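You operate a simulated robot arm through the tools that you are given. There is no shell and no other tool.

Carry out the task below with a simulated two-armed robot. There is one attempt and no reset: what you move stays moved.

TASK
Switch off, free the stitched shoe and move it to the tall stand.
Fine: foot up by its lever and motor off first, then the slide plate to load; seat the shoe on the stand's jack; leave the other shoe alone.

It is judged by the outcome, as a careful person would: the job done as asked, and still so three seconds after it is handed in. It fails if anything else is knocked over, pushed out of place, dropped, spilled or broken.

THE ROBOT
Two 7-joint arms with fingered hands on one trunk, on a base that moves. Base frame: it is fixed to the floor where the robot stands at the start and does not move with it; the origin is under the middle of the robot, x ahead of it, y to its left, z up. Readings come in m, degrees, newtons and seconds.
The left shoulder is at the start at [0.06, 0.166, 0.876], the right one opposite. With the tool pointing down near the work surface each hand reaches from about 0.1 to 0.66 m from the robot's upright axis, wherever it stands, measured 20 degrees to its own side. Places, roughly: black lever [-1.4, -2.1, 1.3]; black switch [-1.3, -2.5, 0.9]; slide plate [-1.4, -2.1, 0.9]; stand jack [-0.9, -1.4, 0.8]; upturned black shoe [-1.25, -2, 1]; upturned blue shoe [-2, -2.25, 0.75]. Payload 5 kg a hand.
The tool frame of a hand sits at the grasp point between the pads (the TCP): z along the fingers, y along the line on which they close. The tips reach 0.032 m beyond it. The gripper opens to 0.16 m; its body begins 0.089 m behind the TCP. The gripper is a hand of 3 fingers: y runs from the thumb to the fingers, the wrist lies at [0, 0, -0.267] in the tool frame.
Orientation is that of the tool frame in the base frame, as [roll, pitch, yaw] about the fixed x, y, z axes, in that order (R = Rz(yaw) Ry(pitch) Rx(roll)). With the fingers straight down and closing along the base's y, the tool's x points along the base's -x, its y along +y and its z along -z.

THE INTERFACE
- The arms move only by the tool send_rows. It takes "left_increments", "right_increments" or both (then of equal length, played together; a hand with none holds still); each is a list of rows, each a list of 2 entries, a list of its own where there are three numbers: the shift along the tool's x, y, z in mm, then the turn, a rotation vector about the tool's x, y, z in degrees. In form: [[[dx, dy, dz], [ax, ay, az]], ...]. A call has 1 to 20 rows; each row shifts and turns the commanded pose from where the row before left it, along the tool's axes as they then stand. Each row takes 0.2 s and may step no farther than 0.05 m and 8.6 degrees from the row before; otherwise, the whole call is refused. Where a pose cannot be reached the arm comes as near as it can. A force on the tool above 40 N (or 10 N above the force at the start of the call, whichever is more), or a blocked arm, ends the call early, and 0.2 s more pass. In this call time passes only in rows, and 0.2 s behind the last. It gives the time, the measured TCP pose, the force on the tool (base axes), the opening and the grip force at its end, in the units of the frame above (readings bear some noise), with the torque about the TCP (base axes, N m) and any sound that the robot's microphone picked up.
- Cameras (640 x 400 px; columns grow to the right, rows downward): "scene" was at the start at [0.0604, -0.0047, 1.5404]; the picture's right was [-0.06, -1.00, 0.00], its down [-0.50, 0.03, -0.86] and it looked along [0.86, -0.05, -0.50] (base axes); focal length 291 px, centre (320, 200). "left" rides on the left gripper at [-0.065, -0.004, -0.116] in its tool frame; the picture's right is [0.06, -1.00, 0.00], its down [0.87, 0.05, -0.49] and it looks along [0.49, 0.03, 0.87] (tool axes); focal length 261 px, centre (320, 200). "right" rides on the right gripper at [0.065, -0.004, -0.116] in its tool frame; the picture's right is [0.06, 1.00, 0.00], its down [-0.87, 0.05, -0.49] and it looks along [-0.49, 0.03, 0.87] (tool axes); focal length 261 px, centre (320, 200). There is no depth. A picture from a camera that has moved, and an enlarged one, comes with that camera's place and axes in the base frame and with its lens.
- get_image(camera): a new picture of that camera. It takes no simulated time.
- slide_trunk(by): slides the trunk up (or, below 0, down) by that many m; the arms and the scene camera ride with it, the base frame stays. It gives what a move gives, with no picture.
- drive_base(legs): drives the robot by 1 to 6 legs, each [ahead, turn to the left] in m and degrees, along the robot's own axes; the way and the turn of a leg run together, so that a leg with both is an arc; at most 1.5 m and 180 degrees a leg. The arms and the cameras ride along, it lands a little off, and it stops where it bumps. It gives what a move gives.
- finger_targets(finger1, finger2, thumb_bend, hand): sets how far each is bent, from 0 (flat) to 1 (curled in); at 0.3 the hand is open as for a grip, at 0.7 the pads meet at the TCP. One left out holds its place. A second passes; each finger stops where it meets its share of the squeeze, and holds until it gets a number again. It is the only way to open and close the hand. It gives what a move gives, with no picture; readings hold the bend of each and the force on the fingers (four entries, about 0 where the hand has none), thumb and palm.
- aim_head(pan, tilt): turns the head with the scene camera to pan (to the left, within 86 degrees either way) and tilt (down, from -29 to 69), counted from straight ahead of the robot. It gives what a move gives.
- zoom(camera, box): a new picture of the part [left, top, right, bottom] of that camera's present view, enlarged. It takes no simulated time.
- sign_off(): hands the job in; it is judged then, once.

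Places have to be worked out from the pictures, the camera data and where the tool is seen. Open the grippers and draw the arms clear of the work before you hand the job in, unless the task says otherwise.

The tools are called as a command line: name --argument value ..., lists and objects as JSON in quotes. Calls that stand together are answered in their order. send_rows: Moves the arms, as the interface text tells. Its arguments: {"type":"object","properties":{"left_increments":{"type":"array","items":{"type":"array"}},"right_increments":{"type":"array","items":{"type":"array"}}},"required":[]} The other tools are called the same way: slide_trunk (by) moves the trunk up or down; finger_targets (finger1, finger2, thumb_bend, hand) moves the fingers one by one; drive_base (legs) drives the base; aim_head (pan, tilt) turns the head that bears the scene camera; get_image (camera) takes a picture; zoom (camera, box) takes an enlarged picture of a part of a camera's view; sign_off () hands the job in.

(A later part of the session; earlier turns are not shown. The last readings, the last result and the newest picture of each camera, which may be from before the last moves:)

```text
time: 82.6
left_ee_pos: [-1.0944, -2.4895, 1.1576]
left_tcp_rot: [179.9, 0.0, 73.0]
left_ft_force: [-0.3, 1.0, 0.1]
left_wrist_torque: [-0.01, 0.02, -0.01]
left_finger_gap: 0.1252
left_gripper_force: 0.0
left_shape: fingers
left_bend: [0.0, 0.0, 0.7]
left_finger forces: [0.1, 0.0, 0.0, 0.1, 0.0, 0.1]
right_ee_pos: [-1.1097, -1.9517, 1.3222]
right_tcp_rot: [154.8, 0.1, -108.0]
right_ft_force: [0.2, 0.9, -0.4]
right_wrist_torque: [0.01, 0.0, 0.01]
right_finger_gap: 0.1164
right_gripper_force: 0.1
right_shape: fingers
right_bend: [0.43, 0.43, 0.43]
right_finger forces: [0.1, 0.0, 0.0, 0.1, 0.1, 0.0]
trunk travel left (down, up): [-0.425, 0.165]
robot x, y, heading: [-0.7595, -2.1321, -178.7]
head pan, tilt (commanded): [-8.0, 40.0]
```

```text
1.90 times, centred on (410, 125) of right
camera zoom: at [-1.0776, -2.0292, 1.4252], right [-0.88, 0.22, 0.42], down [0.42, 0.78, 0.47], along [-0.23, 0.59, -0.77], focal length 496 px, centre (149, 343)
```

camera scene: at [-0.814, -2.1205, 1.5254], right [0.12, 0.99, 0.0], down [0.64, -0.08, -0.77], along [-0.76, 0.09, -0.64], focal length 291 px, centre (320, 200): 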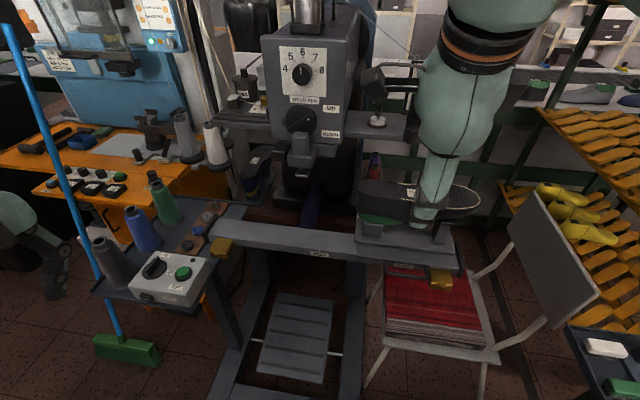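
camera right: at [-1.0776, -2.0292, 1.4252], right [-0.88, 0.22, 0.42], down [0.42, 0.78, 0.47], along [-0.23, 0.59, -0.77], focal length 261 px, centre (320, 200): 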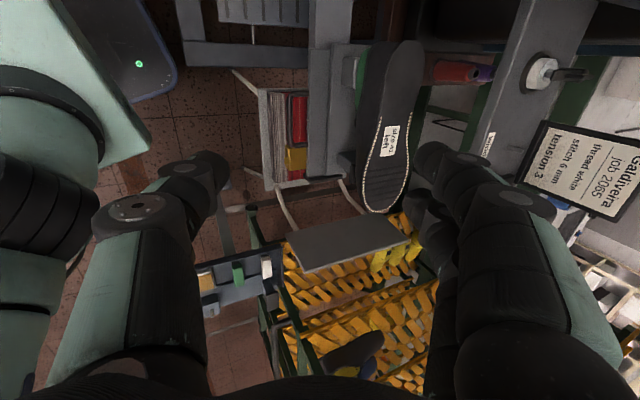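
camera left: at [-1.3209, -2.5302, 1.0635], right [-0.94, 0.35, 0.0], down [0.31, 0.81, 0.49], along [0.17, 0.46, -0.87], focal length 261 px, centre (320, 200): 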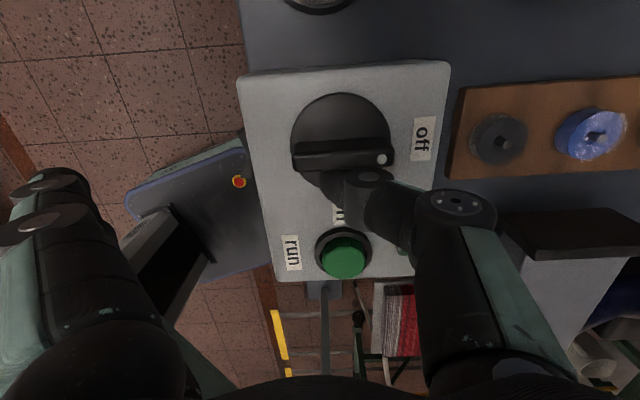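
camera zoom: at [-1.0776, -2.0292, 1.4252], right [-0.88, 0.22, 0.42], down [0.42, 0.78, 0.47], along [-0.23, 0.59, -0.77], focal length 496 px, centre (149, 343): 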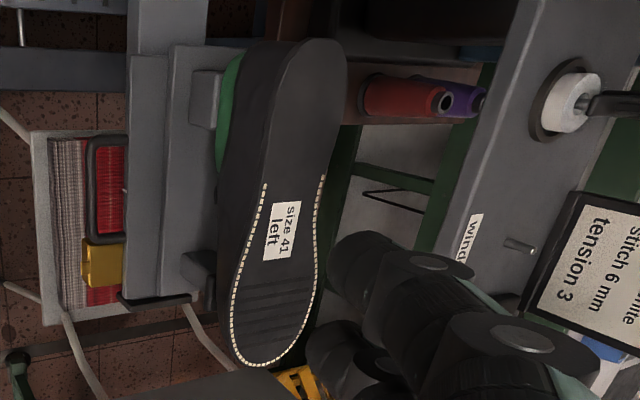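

The sole is 7.3-8.3 cm wide at the waist, and the grip point is best at about (-1.324, -1.847) with the shelf front 7 cm behind it. I move to a point 4 cm toward me from the grip point and above it, then check clearance to the shelf.

send_rows --right_increments '[[[-5.5, 20.9, 32.3], [0, 0, 0]], [[-5.5, 20.9, 32.3], [0, 0, 0]], [[-5.5, 20.9, 32.3], [0, 0, 0]], [[-5.5, 20.9, 32.3], [0, 0, 0]], [[-5.5, 20.9, 32.3], [0, 0, 0]], [[-5.5, 20.9, 32.3], [0, 0, 0]]]'

get_image --camera "right"

zoom --camera "scene" --box '[320, 100, 520, 270]'

```text
time: 84.0
left_ee_pos: [-1.0959, -2.4877, 1.158]
left_tcp_rot: [179.9, -0.1, 73.1]
left_ft_force: [-0.2, 0.3, 0.4]
left_wrist_torque: [0.01, 0.0, 0.0]
left_finger_gap: 0.1253
left_gripper_force: 0.0
left_shape: fingers
left_bend: [0.0, 0.0, 0.7]
left_finger forces: [0.0, 0.1, 0.0, 0.0, 0.1, 0.0]
right_ee_pos: [-1.2852, -1.8594, 1.1988]
right_tcp_rot: [155.0, 0.1, -107.9]
right_ft_force: [-1.1, 0.3, 0.1]
right_wrist_torque: [0.01, -0.02, 0.01]
right_finger_gap: 0.1162
right_gripper_force: 0.0
right_shape: fingers
right_bend: [0.43, 0.43, 0.43]
right_finger forces: [0.1, 0.0, 0.1, 0.1, 0.0, 0.1]
trunk travel left (down, up): [-0.425, 0.165]
robot x, y, heading: [-0.7594, -2.1271, -179.0]
head pan, tilt (commanded): [-8.0, 40.0]
```

```text
taken
camera right: at [-1.2542, -1.9371, 1.3023], right [-0.88, 0.22, 0.42], down [0.42, 0.78, 0.47], along [-0.22, 0.59, -0.78], focal length 261 px, centre (320, 200)
```

right: 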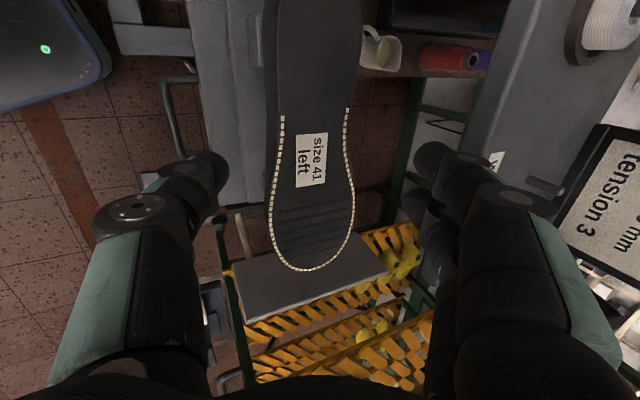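

```text
2.35 times, centred on (420, 185) of scene
camera zoom: at [-0.8155, -2.1202, 1.5254], right [0.12, 0.99, 0.0], down [0.64, -0.08, -0.77], along [-0.76, 0.09, -0.64], focal length 685 px, centre (85, 235)
```

zoom: 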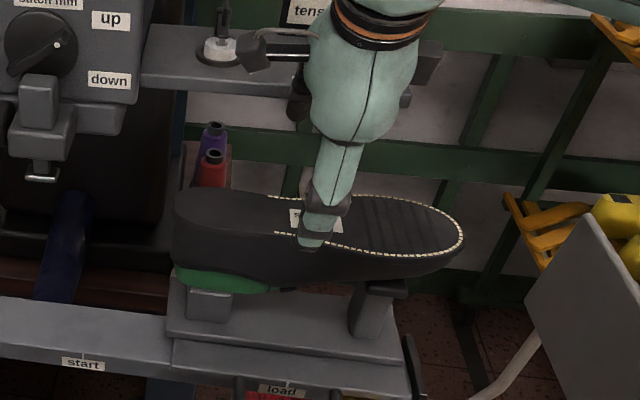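

The hand is centred along the shoe and clear. I lower 74 mm vertically, keeping the 4 cm offset from the shelf.

send_rows --right_increments '[[[0, -10.5, 22.3], [0, 0, 0]], [[0, -10.5, 22.3], [0, 0, 0]], [[0, -10.5, 22.3], [0, 0, 0]]]'

get_image --camera "right"

zoom --camera "scene" --box '[320, 100, 520, 270]'

```text
time: 84.8
left_ee_pos: [-1.097, -2.488, 1.158]
left_tcp_rot: [-180.0, -0.1, 73.0]
left_ft_force: [-0.2, -0.5, -0.5]
left_wrist_torque: [0.03, 0.0, 0.02]
left_finger_gap: 0.1253
left_gripper_force: 0.0
left_shape: fingers
left_bend: [0.0, 0.0, 0.7]
left_finger forces: [0.1, 0.0, 0.1, 0.1, 0.0, 0.0]
right_ee_pos: [-1.2837, -1.8594, 1.1257]
right_tcp_rot: [155.0, 0.1, -108.1]
right_ft_force: [0.6, 1.2, 1.5]
right_wrist_torque: [-0.01, 0.0, -0.01]
right_finger_gap: 0.1165
right_gripper_force: 0.0
right_shape: fingers
right_bend: [0.43, 0.43, 0.43]
right_finger forces: [0.0, 0.1, 0.0, 0.0, 0.0, 0.0]
trunk travel left (down, up): [-0.425, 0.165]
robot x, y, heading: [-0.7606, -2.1317, -179.1]
head pan, tilt (commanded): [-8.0, 40.0]
```

```text
taken
camera right: at [-1.2535, -1.9378, 1.2294], right [-0.88, 0.22, 0.42], down [0.42, 0.78, 0.47], along [-0.22, 0.59, -0.78], focal length 261 px, centre (320, 200)
```

right: 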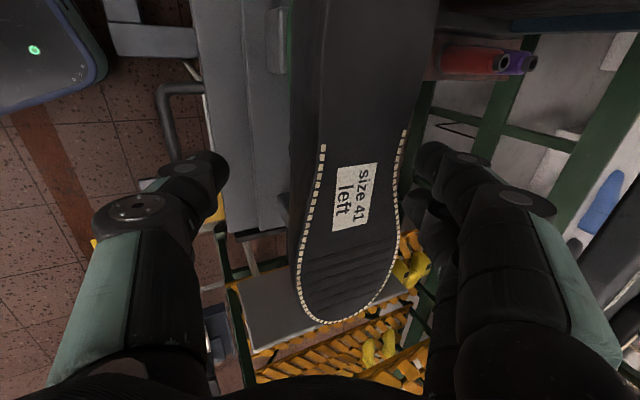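

```text
2.35 times, centred on (420, 185) of scene
camera zoom: at [-0.8149, -2.1204, 1.5254], right [0.12, 0.99, 0.0], down [0.64, -0.08, -0.77], along [-0.76, 0.09, -0.64], focal length 685 px, centre (85, 235)
```

zoom: 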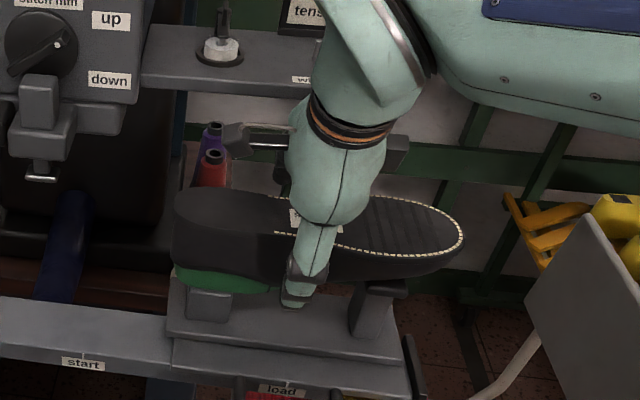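

Projections match: sole edges where predicted, far fingertip 2.4 cm above the sole. I shift 28 mm toward the shelf side so both sides straddle the sole evenly, then check before lowering.

send_rows --right_increments '[[[0, 12.6, 6], [0, 0, 0]], [[0, 12.6, 6], [0, 0, 0]]]'

get_image --camera "right"

```text
time: 85.4
left_ee_pos: [-1.0961, -2.4883, 1.1576]
left_tcp_rot: [179.9, 0.0, 73.0]
left_ft_force: [0.2, -0.3, -1.1]
left_wrist_torque: [0.02, -0.01, 0.03]
left_finger_gap: 0.1252
left_gripper_force: 0.0
left_shape: fingers
left_bend: [0.0, 0.0, 0.7]
left_finger forces: [0.1, 0.0, 0.0, 0.1, 0.1, 0.0]
right_ee_pos: [-1.3113, -1.8498, 1.1249]
right_tcp_rot: [155.1, 0.1, -108.0]
right_ft_force: [-0.9, -0.5, 0.1]
right_wrist_torque: [0.0, -0.01, 0.01]
right_finger_gap: 0.1163
right_gripper_force: 0.0
right_shape: fingers
right_bend: [0.43, 0.43, 0.43]
right_finger forces: [0.1, 0.0, 0.0, 0.1, 0.1, 0.1]
trunk travel left (down, up): [-0.425, 0.165]
robot x, y, heading: [-0.763, -2.1315, -179.0]
head pan, tilt (commanded): [-8.0, 40.0]
```

```text
taken
camera right: at [-1.2808, -1.9288, 1.2282], right [-0.88, 0.22, 0.42], down [0.42, 0.78, 0.47], along [-0.22, 0.59, -0.78], focal length 261 px, centre (320, 200)
```

right: 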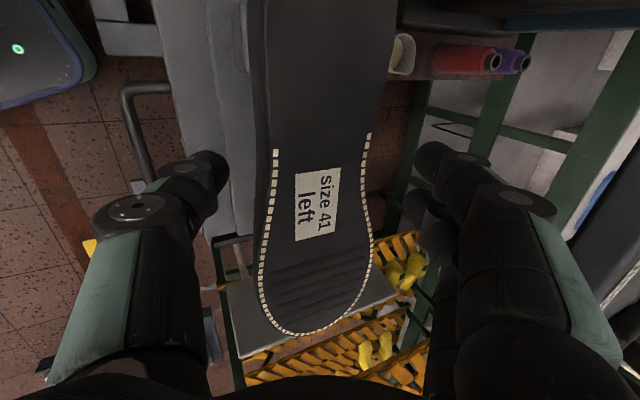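

The sole sits cleanly between thumb and fingers. I lower 60 mm so the pads are level with the sole's sides.

send_rows --right_increments '[[[0, -6.4, 13.6], [0, 0, 0]], [[0, -6.4, 13.6], [0, 0, 0]], [[0, -6.4, 13.6], [0, 0, 0]], [[0, -6.4, 13.6], [0, 0, 0]]]'

get_image --camera "right"

zoom --camera "scene" --box '[340, 120, 520, 270]'

```text
time: 86.4
left_ee_pos: [-1.0953, -2.4877, 1.1576]
left_tcp_rot: [179.9, 0.0, 73.0]
left_ft_force: [-0.3, -0.9, 0.1]
left_wrist_torque: [-0.04, 0.02, 0.02]
left_finger_gap: 0.1257
left_gripper_force: 0.0
left_shape: fingers
left_bend: [0.0, 0.0, 0.7]
left_finger forces: [0.0, 0.0, 0.0, 0.0, 0.0, 0.0]
right_ee_pos: [-1.3091, -1.8506, 1.0672]
right_tcp_rot: [154.8, 0.0, -108.0]
right_ft_force: [-2.6, 0.0, 6.5]
right_wrist_torque: [0.18, 0.23, 0.06]
right_finger_gap: 0.1165
right_gripper_force: 3.2
right_shape: fingers
right_bend: [0.43, 0.42, 0.43]
right_finger forces: [0.6, 4.3, 0.1, 0.1, 0.0, 0.1]
trunk travel left (down, up): [-0.425, 0.165]
robot x, y, heading: [-0.7609, -2.1322, -179.1]
head pan, tilt (commanded): [-8.0, 40.0]
```

```text
taken
camera right: at [-1.2791, -1.9296, 1.169], right [-0.88, 0.22, 0.42], down [0.42, 0.78, 0.47], along [-0.23, 0.59, -0.77], focal length 261 px, centre (320, 200)
```

right: 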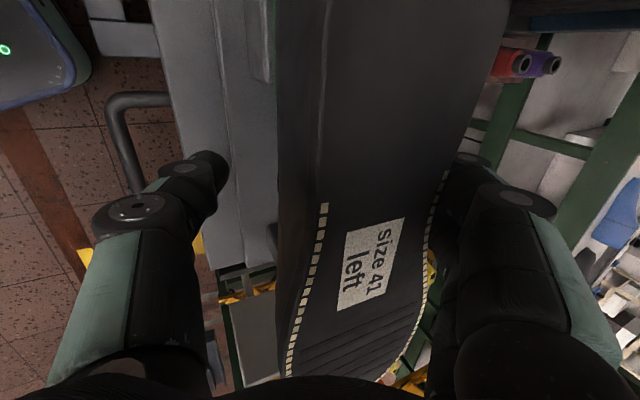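

```text
2.67 times, centred on (430, 195) of scene
camera zoom: at [-0.8145, -2.1207, 1.5256], right [0.12, 0.99, 0.0], down [0.64, -0.08, -0.77], along [-0.76, 0.09, -0.64], focal length 776 px, centre (27, 213)
```

zoom: 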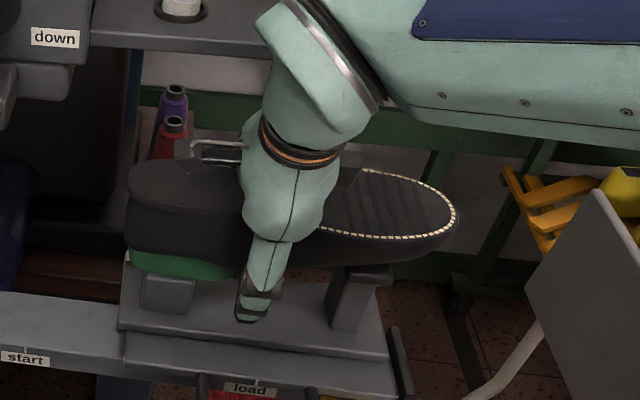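

One far fingertip is lightly on the sole's far edge (about 4 N) while the thumb still has ~4 cm of room, so I am about 2 cm too far toward me. I lift clear, shift 18 mm away, and lower again.

send_rows --right_increments '[[[0, 9.6, -20.4], [0, 0, 0]], [[0, 9.6, -20.4], [0, 0, 0]], [[0, 16.3, 7.6], [0, 0, 0]], [[0, -6.4, 13.6], [0, 0, 0]], [[0, -6.4, 13.6], [0, 0, 0]], [[0, -6.4, 13.6], [0, 0, 0]]]'

get_image --camera "right"

```text
time: 87.8
left_ee_pos: [-1.0951, -2.4887, 1.1581]
left_tcp_rot: [-179.9, -0.1, 72.9]
left_ft_force: [0.7, 0.1, -0.7]
left_wrist_torque: [-0.01, 0.01, -0.01]
left_finger_gap: 0.1253
left_gripper_force: 0.1
left_shape: fingers
left_bend: [0.0, 0.0, 0.7]
left_finger forces: [0.1, 0.0, 0.1, 0.0, 0.0, 0.1]
right_ee_pos: [-1.3265, -1.8444, 1.0665]
right_tcp_rot: [154.9, 0.2, -108.0]
right_ft_force: [0.2, 0.5, 0.8]
right_wrist_torque: [0.01, 0.0, 0.0]
right_finger_gap: 0.1166
right_gripper_force: 0.0
right_shape: fingers
right_bend: [0.43, 0.43, 0.43]
right_finger forces: [0.1, 0.1, 0.0, 0.1, 0.1, 0.1]
trunk travel left (down, up): [-0.425, 0.165]
robot x, y, heading: [-0.7598, -2.1289, -178.9]
head pan, tilt (commanded): [-8.0, 40.0]
```

```text
taken
camera right: at [-1.2964, -1.9226, 1.1694], right [-0.88, 0.22, 0.42], down [0.42, 0.78, 0.47], along [-0.22, 0.59, -0.77], focal length 261 px, centre (320, 200)
```

right: 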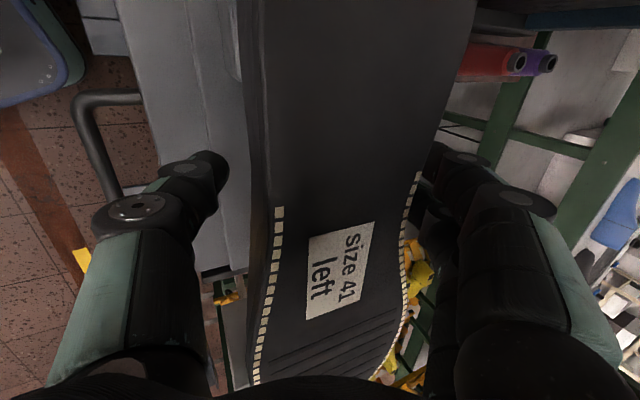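

Now no contact and the sole is centred between thumb and fingers. I close the hand gently first.

finger_targets --hand "right" --finger1 0.56 --finger2 0.56 --thumb_bend 0.56

get_image --camera "right"

zoom --camera "scene" --box '[340, 120, 520, 270]'

```text
time: 88.8
left_ee_pos: [-1.0955, -2.4894, 1.1594]
left_tcp_rot: [-180.0, -0.1, 73.0]
left_ft_force: [0.6, 0.4, 0.2]
left_wrist_torque: [0.01, 0.01, 0.03]
left_finger_gap: 0.1252
left_gripper_force: 0.0
left_shape: fingers
left_bend: [0.0, 0.0, 0.7]
left_finger forces: [0.0, 0.0, 0.0, 0.1, 0.0, 0.0]
right_ee_pos: [-1.3255, -1.8444, 1.0663]
right_tcp_rot: [155.0, 0.1, -108.1]
right_ft_force: [1.4, -2.0, 0.2]
right_wrist_torque: [0.01, -0.18, 0.1]
right_finger_gap: 0.0728
right_gripper_force: 6.2
right_shape: fingers
right_bend: [0.56, 0.54, 0.53]
right_finger forces: [0.1, 5.2, 0.1, 0.0, 6.9, 0.1]
trunk travel left (down, up): [-0.425, 0.165]
robot x, y, heading: [-0.7586, -2.1316, -179.2]
head pan, tilt (commanded): [-8.0, 40.0]
```

```text
taken
camera right: at [-1.2962, -1.9227, 1.1692], right [-0.88, 0.22, 0.42], down [0.42, 0.78, 0.47], along [-0.22, 0.59, -0.78], focal length 261 px, centre (320, 200)
```

right: 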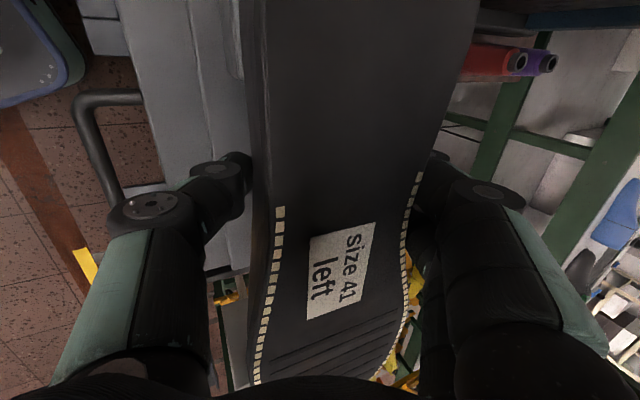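

```text
2.67 times, centred on (430, 195) of scene
camera zoom: at [-0.8148, -2.1205, 1.5254], right [0.12, 0.99, 0.0], down [0.64, -0.08, -0.77], along [-0.76, 0.09, -0.64], focal length 776 px, centre (27, 213)
```

zoom: 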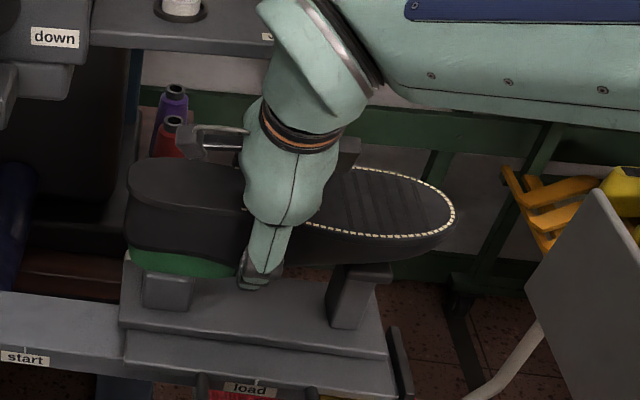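

Thumb (6.9 N) and finger 2 (5.2 N) touch; finger 1 is still closing on the narrower waist. I tighten the grip.

finger_targets --hand "right" --finger1 0.66 --finger2 0.62 --thumb_bend 0.62

get_image --camera "right"

```text
time: 89.8
left_ee_pos: [-1.0951, -2.4885, 1.1578]
left_tcp_rot: [-180.0, -0.1, 73.0]
left_ft_force: [0.0, 1.2, -0.5]
left_wrist_torque: [0.0, -0.01, 0.01]
left_finger_gap: 0.1252
left_gripper_force: 0.1
left_shape: fingers
left_bend: [0.0, 0.0, 0.7]
left_finger forces: [0.1, 0.0, 0.0, 0.0, 0.0, 0.0]
right_ee_pos: [-1.3274, -1.8441, 1.0662]
right_tcp_rot: [155.0, 0.0, -108.1]
right_ft_force: [-2.9, 0.3, 4.6]
right_wrist_torque: [0.16, -0.1, 0.09]
right_finger_gap: 0.0618
right_gripper_force: 16.3
right_shape: fingers
right_bend: [0.63, 0.6, 0.56]
right_finger forces: [7.5, 10.6, 0.1, 0.0, 15.5, 0.0]
trunk travel left (down, up): [-0.425, 0.165]
robot x, y, heading: [-0.7573, -2.1315, -179.0]
head pan, tilt (commanded): [-8.0, 40.0]
```

```text
taken
camera right: at [-1.2963, -1.9228, 1.1697], right [-0.88, 0.22, 0.42], down [0.42, 0.78, 0.47], along [-0.22, 0.59, -0.77], focal length 261 px, centre (320, 200)
```

right: 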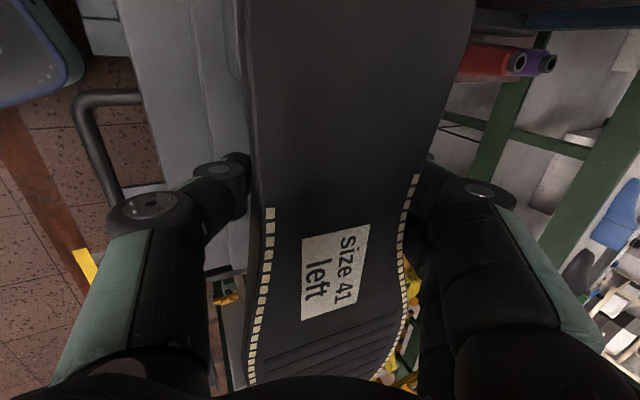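

All three digits now hold (15.5 N thumb, 18 N fingers). I tighten a little more for a secure lift.

finger_targets --hand "right" --finger1 0.75 --finger2 0.72 --thumb_bend 0.72

get_image --camera "right"

zoom --camera "scene" --box '[340, 120, 520, 270]'

```text
time: 90.8
left_ee_pos: [-1.0957, -2.4889, 1.1575]
left_tcp_rot: [179.8, -0.1, 72.9]
left_ft_force: [-0.4, -0.4, -0.1]
left_wrist_torque: [0.03, -0.02, -0.02]
left_finger_gap: 0.1252
left_gripper_force: 0.0
left_shape: fingers
left_bend: [0.0, 0.0, 0.7]
left_finger forces: [0.1, 0.1, 0.0, 0.1, 0.1, 0.0]
right_ee_pos: [-1.3285, -1.8435, 1.0668]
right_tcp_rot: [155.0, 0.1, -108.0]
right_ft_force: [-2.4, -1.5, -0.8]
right_wrist_torque: [0.19, -0.05, 0.17]
right_finger_gap: 0.0581
right_gripper_force: 27.8
right_shape: fingers
right_bend: [0.69, 0.7, 0.57]
right_finger forces: [13.4, 13.4, 0.0, 0.0, 29.0, 0.1]
trunk travel left (down, up): [-0.425, 0.165]
robot x, y, heading: [-0.7599, -2.1311, -178.8]
head pan, tilt (commanded): [-8.0, 40.0]
```

```text
taken
camera right: at [-1.2965, -1.9228, 1.169], right [-0.88, 0.22, 0.42], down [0.42, 0.78, 0.47], along [-0.22, 0.59, -0.78], focal length 261 px, centre (320, 200)
```

right: 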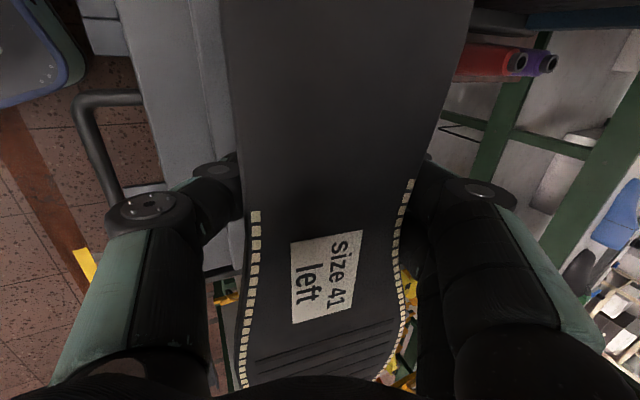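

```text
2.67 times, centred on (430, 195) of scene
camera zoom: at [-0.8151, -2.1206, 1.5253], right [0.12, 0.99, 0.0], down [0.64, -0.08, -0.77], along [-0.76, 0.09, -0.64], focal length 776 px, centre (27, 213)
```

zoom: 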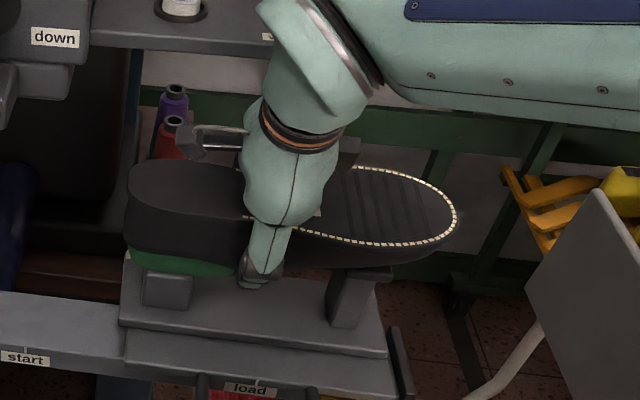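

The grip is firm (29 N against 27 N), and the shoe has rolled a few degrees toward the leaning hand, which I'll correct before seating. I lift straight up 4.8 cm to take it off the machine's pin.

send_rows --right_increments '[[[0, 3.4, -7.2], [0, 0, 0]], [[0, 3.4, -7.2], [0, 0, 0]], [[0, 3.4, -7.2], [0, 0, 0]], [[0, 3.4, -7.2], [0, 0, 0]], [[0, 3.4, -7.2], [0, 0, 0]], [[0, 3.4, -7.2], [0, 0, 0]]]'

get_image --camera "right"

zoom --camera "scene" --box '[340, 120, 520, 270]'

```text
time: 92.2
left_ee_pos: [-1.0957, -2.4893, 1.1583]
left_tcp_rot: [179.8, -0.1, 73.0]
left_ft_force: [0.0, -0.8, 0.3]
left_wrist_torque: [0.01, -0.01, 0.0]
left_finger_gap: 0.1253
left_gripper_force: 0.0
left_shape: fingers
left_bend: [0.0, 0.0, 0.7]
left_finger forces: [0.1, 0.0, 0.1, 0.1, 0.0, 0.0]
right_ee_pos: [-1.3276, -1.8444, 1.1122]
right_tcp_rot: [155.0, 0.1, -107.9]
right_ft_force: [0.6, 0.6, -8.5]
right_wrist_torque: [-0.02, 0.04, -0.01]
right_finger_gap: 0.0582
right_gripper_force: 28.9
right_shape: fingers
right_bend: [0.69, 0.69, 0.57]
right_finger forces: [12.9, 12.2, 0.0, 0.0, 32.1, 0.1]
trunk travel left (down, up): [-0.425, 0.165]
robot x, y, heading: [-0.7616, -2.1358, -179.2]
head pan, tilt (commanded): [-8.0, 40.0]
```

```text
taken
camera right: at [-1.2964, -1.9225, 1.2157], right [-0.88, 0.22, 0.42], down [0.42, 0.78, 0.47], along [-0.22, 0.59, -0.78], focal length 261 px, centre (320, 200)
```

right: 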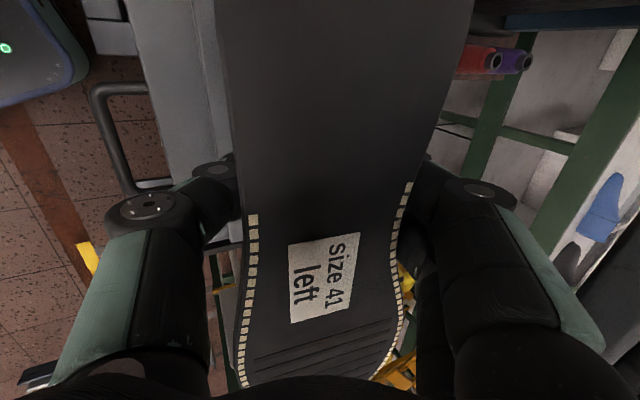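

```text
2.67 times, centred on (430, 195) of scene
camera zoom: at [-0.8153, -2.1202, 1.5253], right [0.12, 0.99, 0.0], down [0.64, -0.08, -0.77], along [-0.76, 0.09, -0.64], focal length 776 px, centre (27, 213)
```

zoom: 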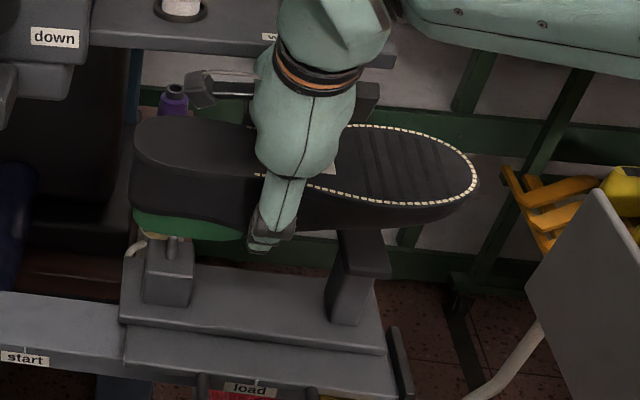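

The shoe is off the pin (load 8.5 N, negligible torque) and the machine's pin is now visible. I zoom in on it to fix the shoe's socket position relative to my hand.

zoom --camera "scene" --box '[370, 190, 450, 250]'

zoom --camera "scene" --box '[430, 180, 510, 250]'

zoom --camera "right" --box '[130, 0, 450, 200]'

```text
6.67 times, centred on (410, 220) of scene
camera zoom: at [-0.8153, -2.1202, 1.5253], right [0.12, 0.99, 0.0], down [0.64, -0.08, -0.77], along [-0.76, 0.09, -0.64], focal length 1941 px, centre (-280, 67)
```

zoom: 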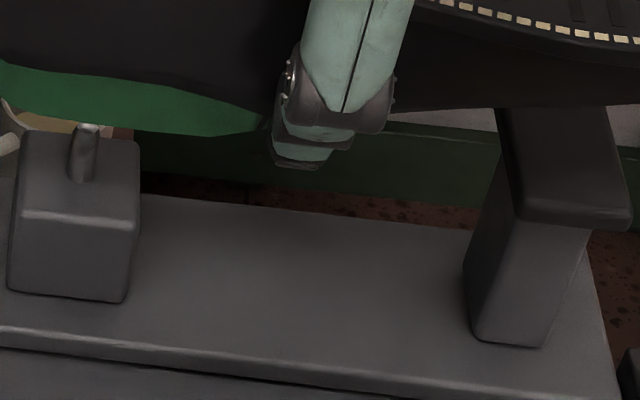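

```text
5.71 times, centred on (470, 215) of scene
camera zoom: at [-0.8153, -2.1202, 1.5253], right [0.12, 0.99, 0.0], down [0.64, -0.08, -0.77], along [-0.76, 0.09, -0.64], focal length 1664 px, centre (-537, 114)
```

zoom: 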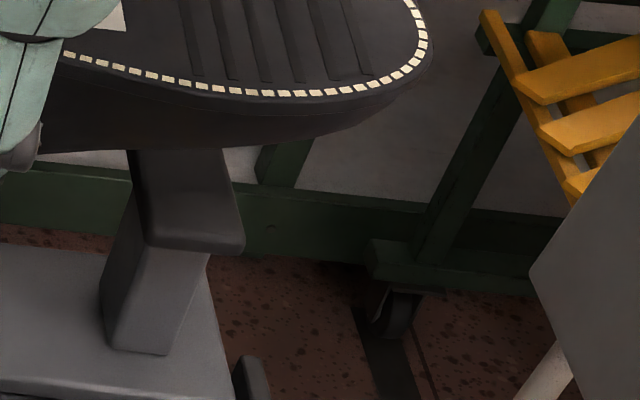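

```text
2.00 times, centred on (290, 100) of right
camera zoom: at [-1.2964, -1.9225, 1.2157], right [-0.88, 0.22, 0.42], down [0.42, 0.78, 0.47], along [-0.22, 0.59, -0.78], focal length 521 px, centre (380, 400)
```

zoom: 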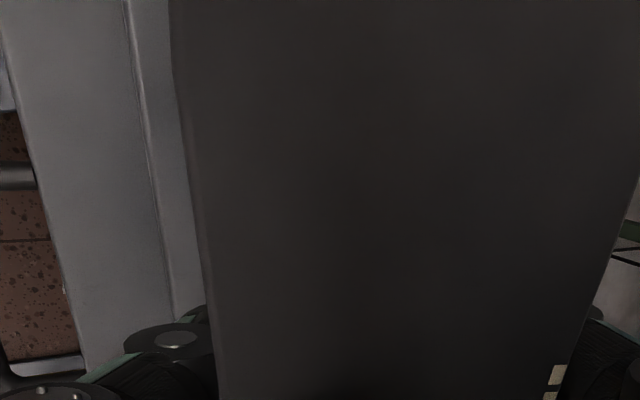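

The machine pin is at about (-1.343, -1.914) with block top z 1.008, giving a socket offset of 7.1 cm along the shoe from my TCP and a drop of about 15.4 cm to the stand's jack. I draw the shoe straight out from under the shelf toward me.

send_rows --right_increments '[[[0, -18, -8.5], [0, 0, 0]], [[0, -18, -8.5], [0, 0, 0]], [[0, -18, -8.5], [0, 0, 0]], [[0, -18, -8.5], [0, 0, 0]], [[0, -18, -8.5], [0, 0, 0]], [[0, -18, -8.5], [0, 0, 0]], [[0, -18, -8.5], [0, 0, 0]], [[0, -18, -8.5], [0, 0, 0]], [[0, -18, -8.5], [0, 0, 0]]]'

get_image --camera "scene"

get_image --camera "right"

```text
time: 94.2
left_ee_pos: [-1.0958, -2.489, 1.158]
left_tcp_rot: [179.9, -0.1, 73.0]
left_ft_force: [-1.0, -0.2, -0.1]
left_wrist_torque: [0.0, 0.01, -0.02]
left_finger_gap: 0.1255
left_gripper_force: 0.1
left_shape: fingers
left_bend: [0.0, 0.0, 0.7]
left_finger forces: [0.1, 0.0, 0.1, 0.0, 0.0, 0.1]
right_ee_pos: [-1.1564, -1.9007, 1.1141]
right_tcp_rot: [155.0, 0.1, -108.1]
right_ft_force: [0.1, -0.1, -9.3]
right_wrist_torque: [-0.09, 0.01, -0.05]
right_finger_gap: 0.0581
right_gripper_force: 28.2
right_shape: fingers
right_bend: [0.7, 0.68, 0.57]
right_finger forces: [12.9, 12.2, 0.0, 0.0, 31.7, 0.0]
trunk travel left (down, up): [-0.425, 0.165]
robot x, y, heading: [-0.7597, -2.1311, -179.0]
head pan, tilt (commanded): [-8.0, 40.0]
```

```text
taken
camera scene: at [-0.8146, -2.1203, 1.5254], right [0.12, 0.99, 0.0], down [0.64, -0.08, -0.77], along [-0.76, 0.09, -0.64], focal length 291 px, centre (320, 200)
```

scene: 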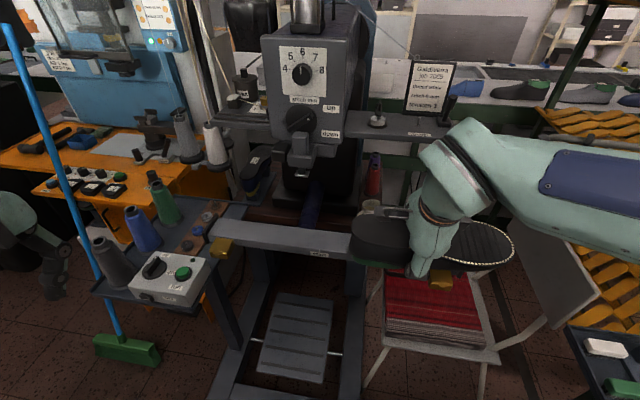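

```text
taken
camera right: at [-1.1258, -1.9785, 1.2167], right [-0.88, 0.22, 0.42], down [0.42, 0.78, 0.47], along [-0.22, 0.59, -0.78], focal length 261 px, centre (320, 200)
```

right: 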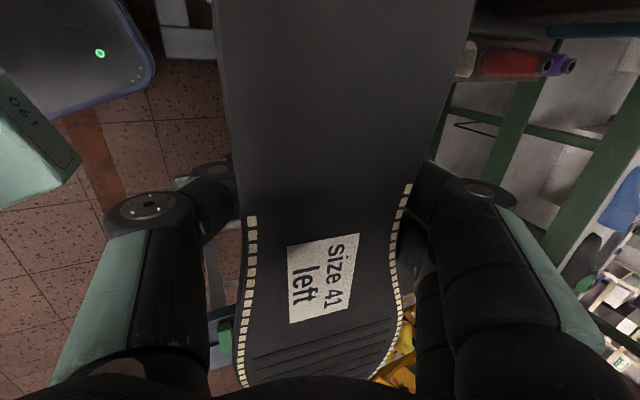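

The shoe is held steadily, clear of the machine. I back the base away 0.35 m, checking the grip, before turning toward the stand.

drive_base --legs '[[-0.35, 0]]'

get_image --camera "scene"

zoom --camera "scene" --box '[340, 160, 540, 310]'

```text
time: 96.5
left_ee_pos: [-0.7446, -2.4835, 1.1576]
left_tcp_rot: [-179.9, -0.1, 73.2]
left_ft_force: [1.2, 0.1, -0.1]
left_wrist_torque: [0.0, -0.02, 0.02]
left_finger_gap: 0.1252
left_gripper_force: 0.1
left_shape: fingers
left_bend: [0.0, 0.0, 0.7]
left_finger forces: [0.0, 0.0, 0.0, 0.0, 0.0, 0.0]
right_ee_pos: [-0.8079, -1.8954, 1.1139]
right_tcp_rot: [155.0, 0.1, -107.9]
right_ft_force: [0.6, -0.1, -8.2]
right_wrist_torque: [-0.06, 0.08, -0.02]
right_finger_gap: 0.0584
right_gripper_force: 28.5
right_shape: fingers
right_bend: [0.7, 0.68, 0.57]
right_finger forces: [13.1, 12.0, 0.0, 0.0, 31.6, 0.0]
trunk travel left (down, up): [-0.425, 0.165]
robot x, y, heading: [-0.4137, -2.1297, -178.8]
head pan, tilt (commanded): [-8.0, 40.0]
```

```text
taken
camera scene: at [-0.465, -2.1142, 1.5254], right [0.12, 0.99, 0.0], down [0.64, -0.08, -0.77], along [-0.76, 0.09, -0.64], focal length 291 px, centre (320, 200)
```

scene: 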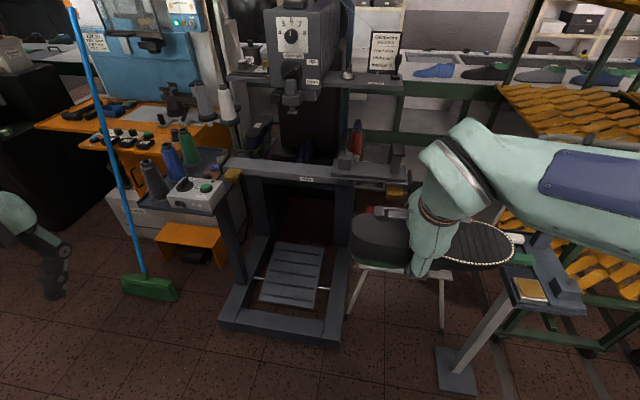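

```text
2.67 times, centred on (440, 235) of scene
camera zoom: at [-0.465, -2.1142, 1.5254], right [0.12, 0.99, 0.0], down [0.64, -0.08, -0.77], along [-0.76, 0.09, -0.64], focal length 776 px, centre (0, 107)
```

zoom: 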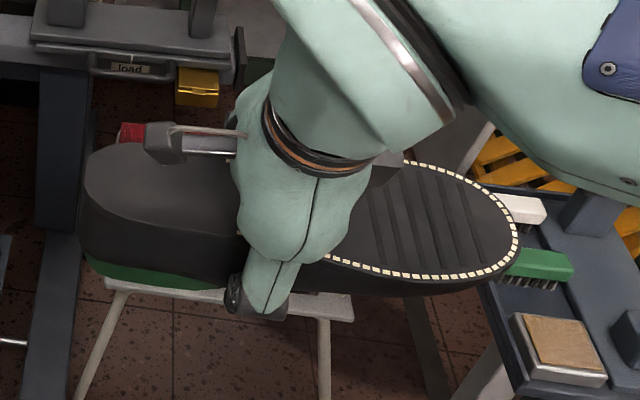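

From the stitch geometry the shoe rolled about 5 degrees in the grip, which I'll undo. This spot gives a good view of the stand, so I zoom in to refine its pin and pad positions.

aim_head --pan -40 --tilt 40

get_image --camera "scene"

```text
time: 97.5
left_ee_pos: [-0.7471, -2.4831, 1.1577]
left_tcp_rot: [179.9, -0.1, 73.2]
left_ft_force: [-0.3, 0.0, -0.3]
left_wrist_torque: [-0.01, 0.01, -0.01]
left_finger_gap: 0.1252
left_gripper_force: 0.1
left_shape: fingers
left_bend: [0.0, 0.0, 0.7]
left_finger forces: [0.0, 0.1, 0.1, 0.1, 0.1, 0.0]
right_ee_pos: [-0.8082, -1.8947, 1.1137]
right_tcp_rot: [155.0, 0.1, -108.0]
right_ft_force: [0.1, 0.6, -8.6]
right_wrist_torque: [-0.06, 0.05, 0.0]
right_finger_gap: 0.0579
right_gripper_force: 28.7
right_shape: fingers
right_bend: [0.7, 0.68, 0.57]
right_finger forces: [12.9, 12.2, 0.0, 0.1, 31.6, 0.0]
trunk travel left (down, up): [-0.425, 0.165]
robot x, y, heading: [-0.4108, -2.1272, -178.7]
head pan, tilt (commanded): [-40.0, 40.0]
```

```text
taken
camera scene: at [-0.4479, -2.0711, 1.5253], right [0.63, 0.78, 0.0], down [0.5, -0.4, -0.77], along [-0.6, 0.48, -0.64], focal length 291 px, centre (320, 200)
```

scene: 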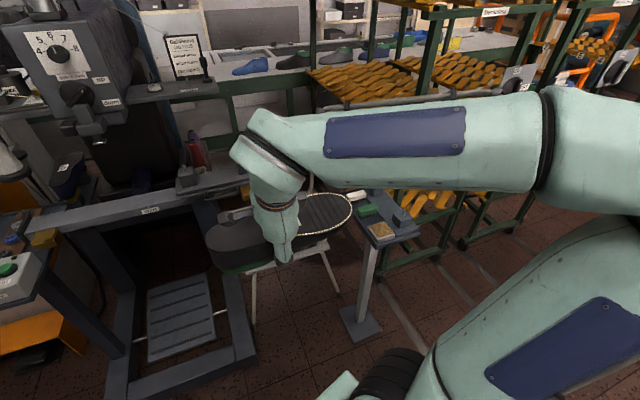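

The right arm hides most of the stand from here; the way is clear though. I turn the base right 90 degrees and then look again.

drive_base --legs '[[0, -90]]'

aim_head --pan 35 --tilt 40

get_image --camera "scene"

```text
time: 101.8
left_ee_pos: [-0.7638, -1.7868, 1.1579]
left_tcp_rot: [179.9, -0.1, -17.6]
left_ft_force: [0.1, 0.3, 0.5]
left_wrist_torque: [0.0, -0.01, 0.02]
left_finger_gap: 0.1254
left_gripper_force: 0.1
left_shape: fingers
left_bend: [0.0, 0.0, 0.7]
left_finger forces: [0.1, 0.0, 0.1, 0.0, 0.0, 0.0]
right_ee_pos: [-0.1738, -1.7327, 1.1146]
right_tcp_rot: [155.1, 0.1, 161.3]
right_ft_force: [0.3, 0.2, -8.6]
right_wrist_torque: [0.07, 0.09, -0.02]
right_finger_gap: 0.0579
right_gripper_force: 27.7
right_shape: fingers
right_bend: [0.7, 0.68, 0.57]
right_finger forces: [12.3, 12.0, 0.0, 0.0, 30.6, 0.0]
trunk travel left (down, up): [-0.425, 0.165]
robot x, y, heading: [-0.4081, -2.1273, 90.4]
head pan, tilt (commanded): [-40.0, 40.0]
```

```text
time: 103.3
left_ee_pos: [-0.7638, -1.7855, 1.158]
left_tcp_rot: [179.9, -0.1, -17.6]
left_ft_force: [0.4, -0.1, 0.3]
left_wrist_torque: [-0.02, 0.01, -0.01]
left_finger_gap: 0.1256
left_gripper_force: 0.0
left_shape: fingers
left_bend: [0.0, 0.0, 0.7]
left_finger forces: [0.0, 0.0, 0.0, 0.0, 0.0, 0.0]
right_ee_pos: [-0.1746, -1.7317, 1.1137]
right_tcp_rot: [155.1, 0.2, 161.3]
right_ft_force: [0.3, -0.4, -8.9]
right_wrist_torque: [0.01, 0.08, 0.01]
right_finger_gap: 0.0576
right_gripper_force: 27.4
right_shape: fingers
right_bend: [0.7, 0.68, 0.57]
right_finger forces: [12.4, 12.1, 0.1, 0.0, 30.7, 0.0]
trunk travel left (down, up): [-0.425, 0.165]
robot x, y, heading: [-0.4098, -2.1204, 90.1]
head pan, tilt (commanded): [35.0, 40.0]
```

```text
taken
camera scene: at [-0.4599, -2.0853, 1.5254], right [0.82, 0.58, 0.0], down [0.37, -0.53, -0.77], along [-0.44, 0.63, -0.64], focal length 291 px, centre (320, 200)
```

scene: 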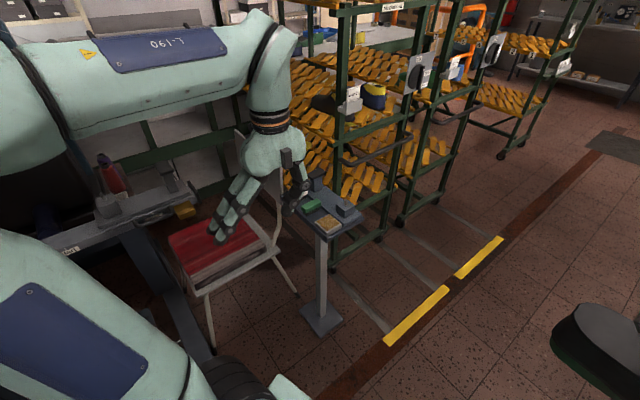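

Now the stand is in clear view with the racks behind it. I zoom in on its jack to refine the pin and pad positions from this side.

zoom --camera "scene" --box '[280, 160, 380, 250]'

```text
4.44 times, centred on (330, 205) of scene
camera zoom: at [-0.4599, -2.0853, 1.5254], right [0.82, 0.58, 0.0], down [0.37, -0.53, -0.77], along [-0.44, 0.63, -0.64], focal length 1294 px, centre (276, 178)
```

zoom: 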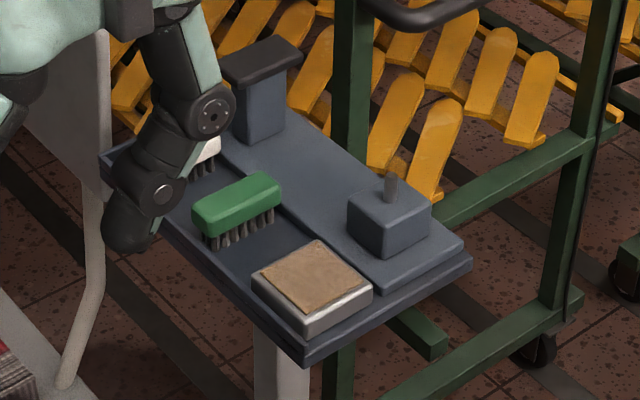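

From this side the pin works out at (-0.8315, -1.400) and the pad at (-0.999, -1.345): consistent with before (pin-to-pad 0.176 m at about 162 degrees). I drive ahead 0.56 m along the clear aisle to come level with the stand.

drive_base --legs '[[0.56, 0]]'

aim_head --pan 60 --tilt 45

get_image --camera "scene"

```text
time: 106.5
left_ee_pos: [-0.7675, -1.2428, 1.1574]
left_tcp_rot: [179.9, -0.1, -17.6]
left_ft_force: [-0.5, 0.8, 0.7]
left_wrist_torque: [-0.02, -0.02, 0.0]
left_finger_gap: 0.1253
left_gripper_force: 0.0
left_shape: fingers
left_bend: [0.0, 0.0, 0.7]
left_finger forces: [0.0, 0.0, 0.0, 0.1, 0.1, 0.1]
right_ee_pos: [-0.1776, -1.188, 1.1136]
right_tcp_rot: [155.0, 0.3, 161.2]
right_ft_force: [-0.9, 1.3, -8.3]
right_wrist_torque: [0.04, 0.08, -0.04]
right_finger_gap: 0.0579
right_gripper_force: 27.5
right_shape: fingers
right_bend: [0.7, 0.68, 0.57]
right_finger forces: [12.4, 12.1, 0.0, 0.1, 30.6, 0.1]
trunk travel left (down, up): [-0.425, 0.165]
robot x, y, heading: [-0.4142, -1.5876, 90.4]
head pan, tilt (commanded): [35.0, 40.0]
```

```text
time: 107.3
left_ee_pos: [-0.767, -1.2439, 1.1584]
left_tcp_rot: [179.9, 0.0, -17.5]
left_ft_force: [0.1, -0.1, -0.5]
left_wrist_torque: [0.01, 0.01, 0.01]
left_finger_gap: 0.1252
left_gripper_force: 0.1
left_shape: fingers
left_bend: [0.0, 0.0, 0.7]
left_finger forces: [0.0, 0.1, 0.0, 0.1, 0.0, 0.0]
right_ee_pos: [-0.1767, -1.1877, 1.1135]
right_tcp_rot: [155.1, 0.2, 161.2]
right_ft_force: [0.5, -0.1, -9.0]
right_wrist_torque: [0.03, 0.07, 0.03]
right_finger_gap: 0.0581
right_gripper_force: 27.9
right_shape: fingers
right_bend: [0.7, 0.68, 0.57]
right_finger forces: [12.4, 12.1, 0.1, 0.0, 30.8, 0.1]
trunk travel left (down, up): [-0.425, 0.165]
robot x, y, heading: [-0.4155, -1.5808, 90.6]
head pan, tilt (commanded): [60.0, 45.0]
```

```text
taken
camera scene: at [-0.4839, -1.5712, 1.5181], right [0.5, 0.87, 0.0], down [0.61, -0.35, -0.71], along [-0.61, 0.35, -0.71], focal length 291 px, centre (320, 200)
```

scene: 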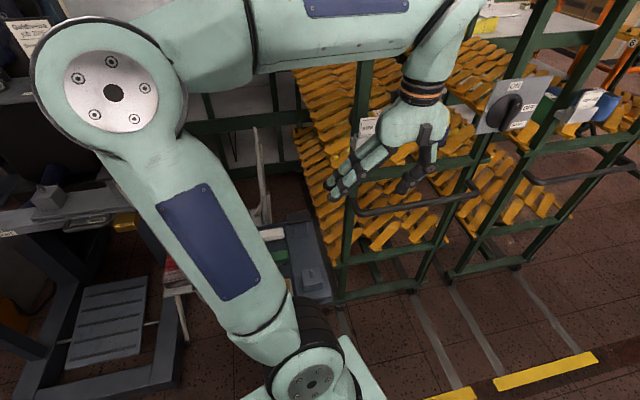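

All clear for the turn: the stand is to my left, racks beyond arm's sweep. I turn left 90 degrees to face the stand squarely.

drive_base --legs '[[0, 90]]'

aim_head --pan -15 --tilt 45

get_image --camera "scene"

get_image --camera "right"

```text
time: 111.6
left_ee_pos: [-0.7642, -1.9254, 1.1578]
left_tcp_rot: [-180.0, 0.0, 70.7]
left_ft_force: [0.6, -0.8, 0.0]
left_wrist_torque: [-0.01, 0.01, 0.02]
left_finger_gap: 0.1254
left_gripper_force: 0.0
left_shape: fingers
left_bend: [0.0, 0.0, 0.7]
left_finger forces: [0.1, 0.0, 0.1, 0.0, 0.1, 0.0]
right_ee_pos: [-0.7997, -1.3342, 1.1124]
right_tcp_rot: [155.0, 0.3, -110.5]
right_ft_force: [0.4, -0.8, -9.0]
right_wrist_torque: [-0.07, 0.09, 0.01]
right_finger_gap: 0.0577
right_gripper_force: 26.4
right_shape: fingers
right_bend: [0.7, 0.68, 0.57]
right_finger forces: [12.0, 11.7, 0.1, 0.0, 29.7, 0.0]
trunk travel left (down, up): [-0.425, 0.165]
robot x, y, heading: [-0.4136, -1.583, 178.5]
head pan, tilt (commanded): [60.0, 45.0]
```

```text
time: 113.1
left_ee_pos: [-0.7645, -1.9264, 1.1591]
left_tcp_rot: [179.9, -0.1, 70.6]
left_ft_force: [-0.7, 0.2, 0.4]
left_wrist_torque: [0.0, -0.01, 0.0]
left_finger_gap: 0.125
left_gripper_force: 0.1
left_shape: fingers
left_bend: [0.0, 0.0, 0.7]
left_finger forces: [0.0, 0.0, 0.0, 0.0, 0.1, 0.0]
right_ee_pos: [-0.7993, -1.3338, 1.1123]
right_tcp_rot: [155.1, 0.2, -110.5]
right_ft_force: [-1.0, 0.2, -9.0]
right_wrist_torque: [-0.05, 0.03, -0.01]
right_finger_gap: 0.0576
right_gripper_force: 27.0
right_shape: fingers
right_bend: [0.7, 0.68, 0.57]
right_finger forces: [12.0, 11.8, 0.0, 0.0, 29.8, 0.0]
trunk travel left (down, up): [-0.425, 0.165]
robot x, y, heading: [-0.4148, -1.5796, 178.3]
head pan, tilt (commanded): [-15.0, 45.0]
```

```text
taken
camera scene: at [-0.4621, -1.5595, 1.5181], right [0.28, 0.96, 0.0], down [0.68, -0.2, -0.71], along [-0.68, 0.2, -0.71], focal length 291 px, centre (320, 200)
```

scene: 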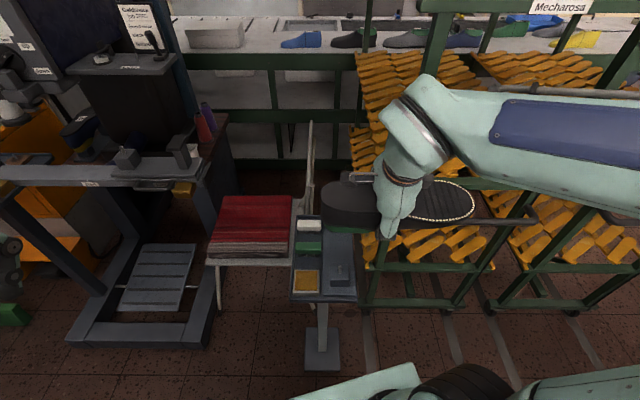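

```text
taken
camera right: at [-0.773, -1.414, 1.2164], right [-0.87, 0.26, 0.42], down [0.45, 0.76, 0.47], along [-0.2, 0.6, -0.78], focal length 261 px, centre (320, 200)
```

right: 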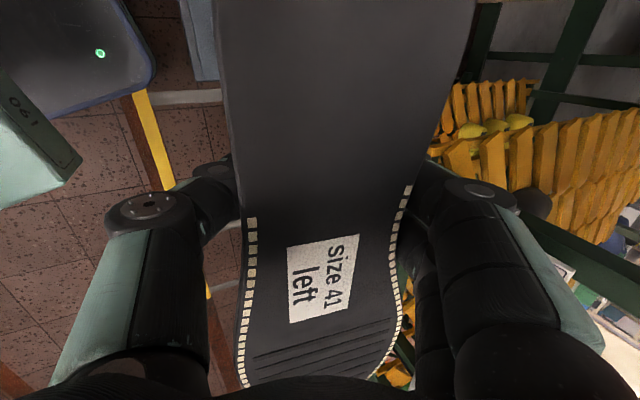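

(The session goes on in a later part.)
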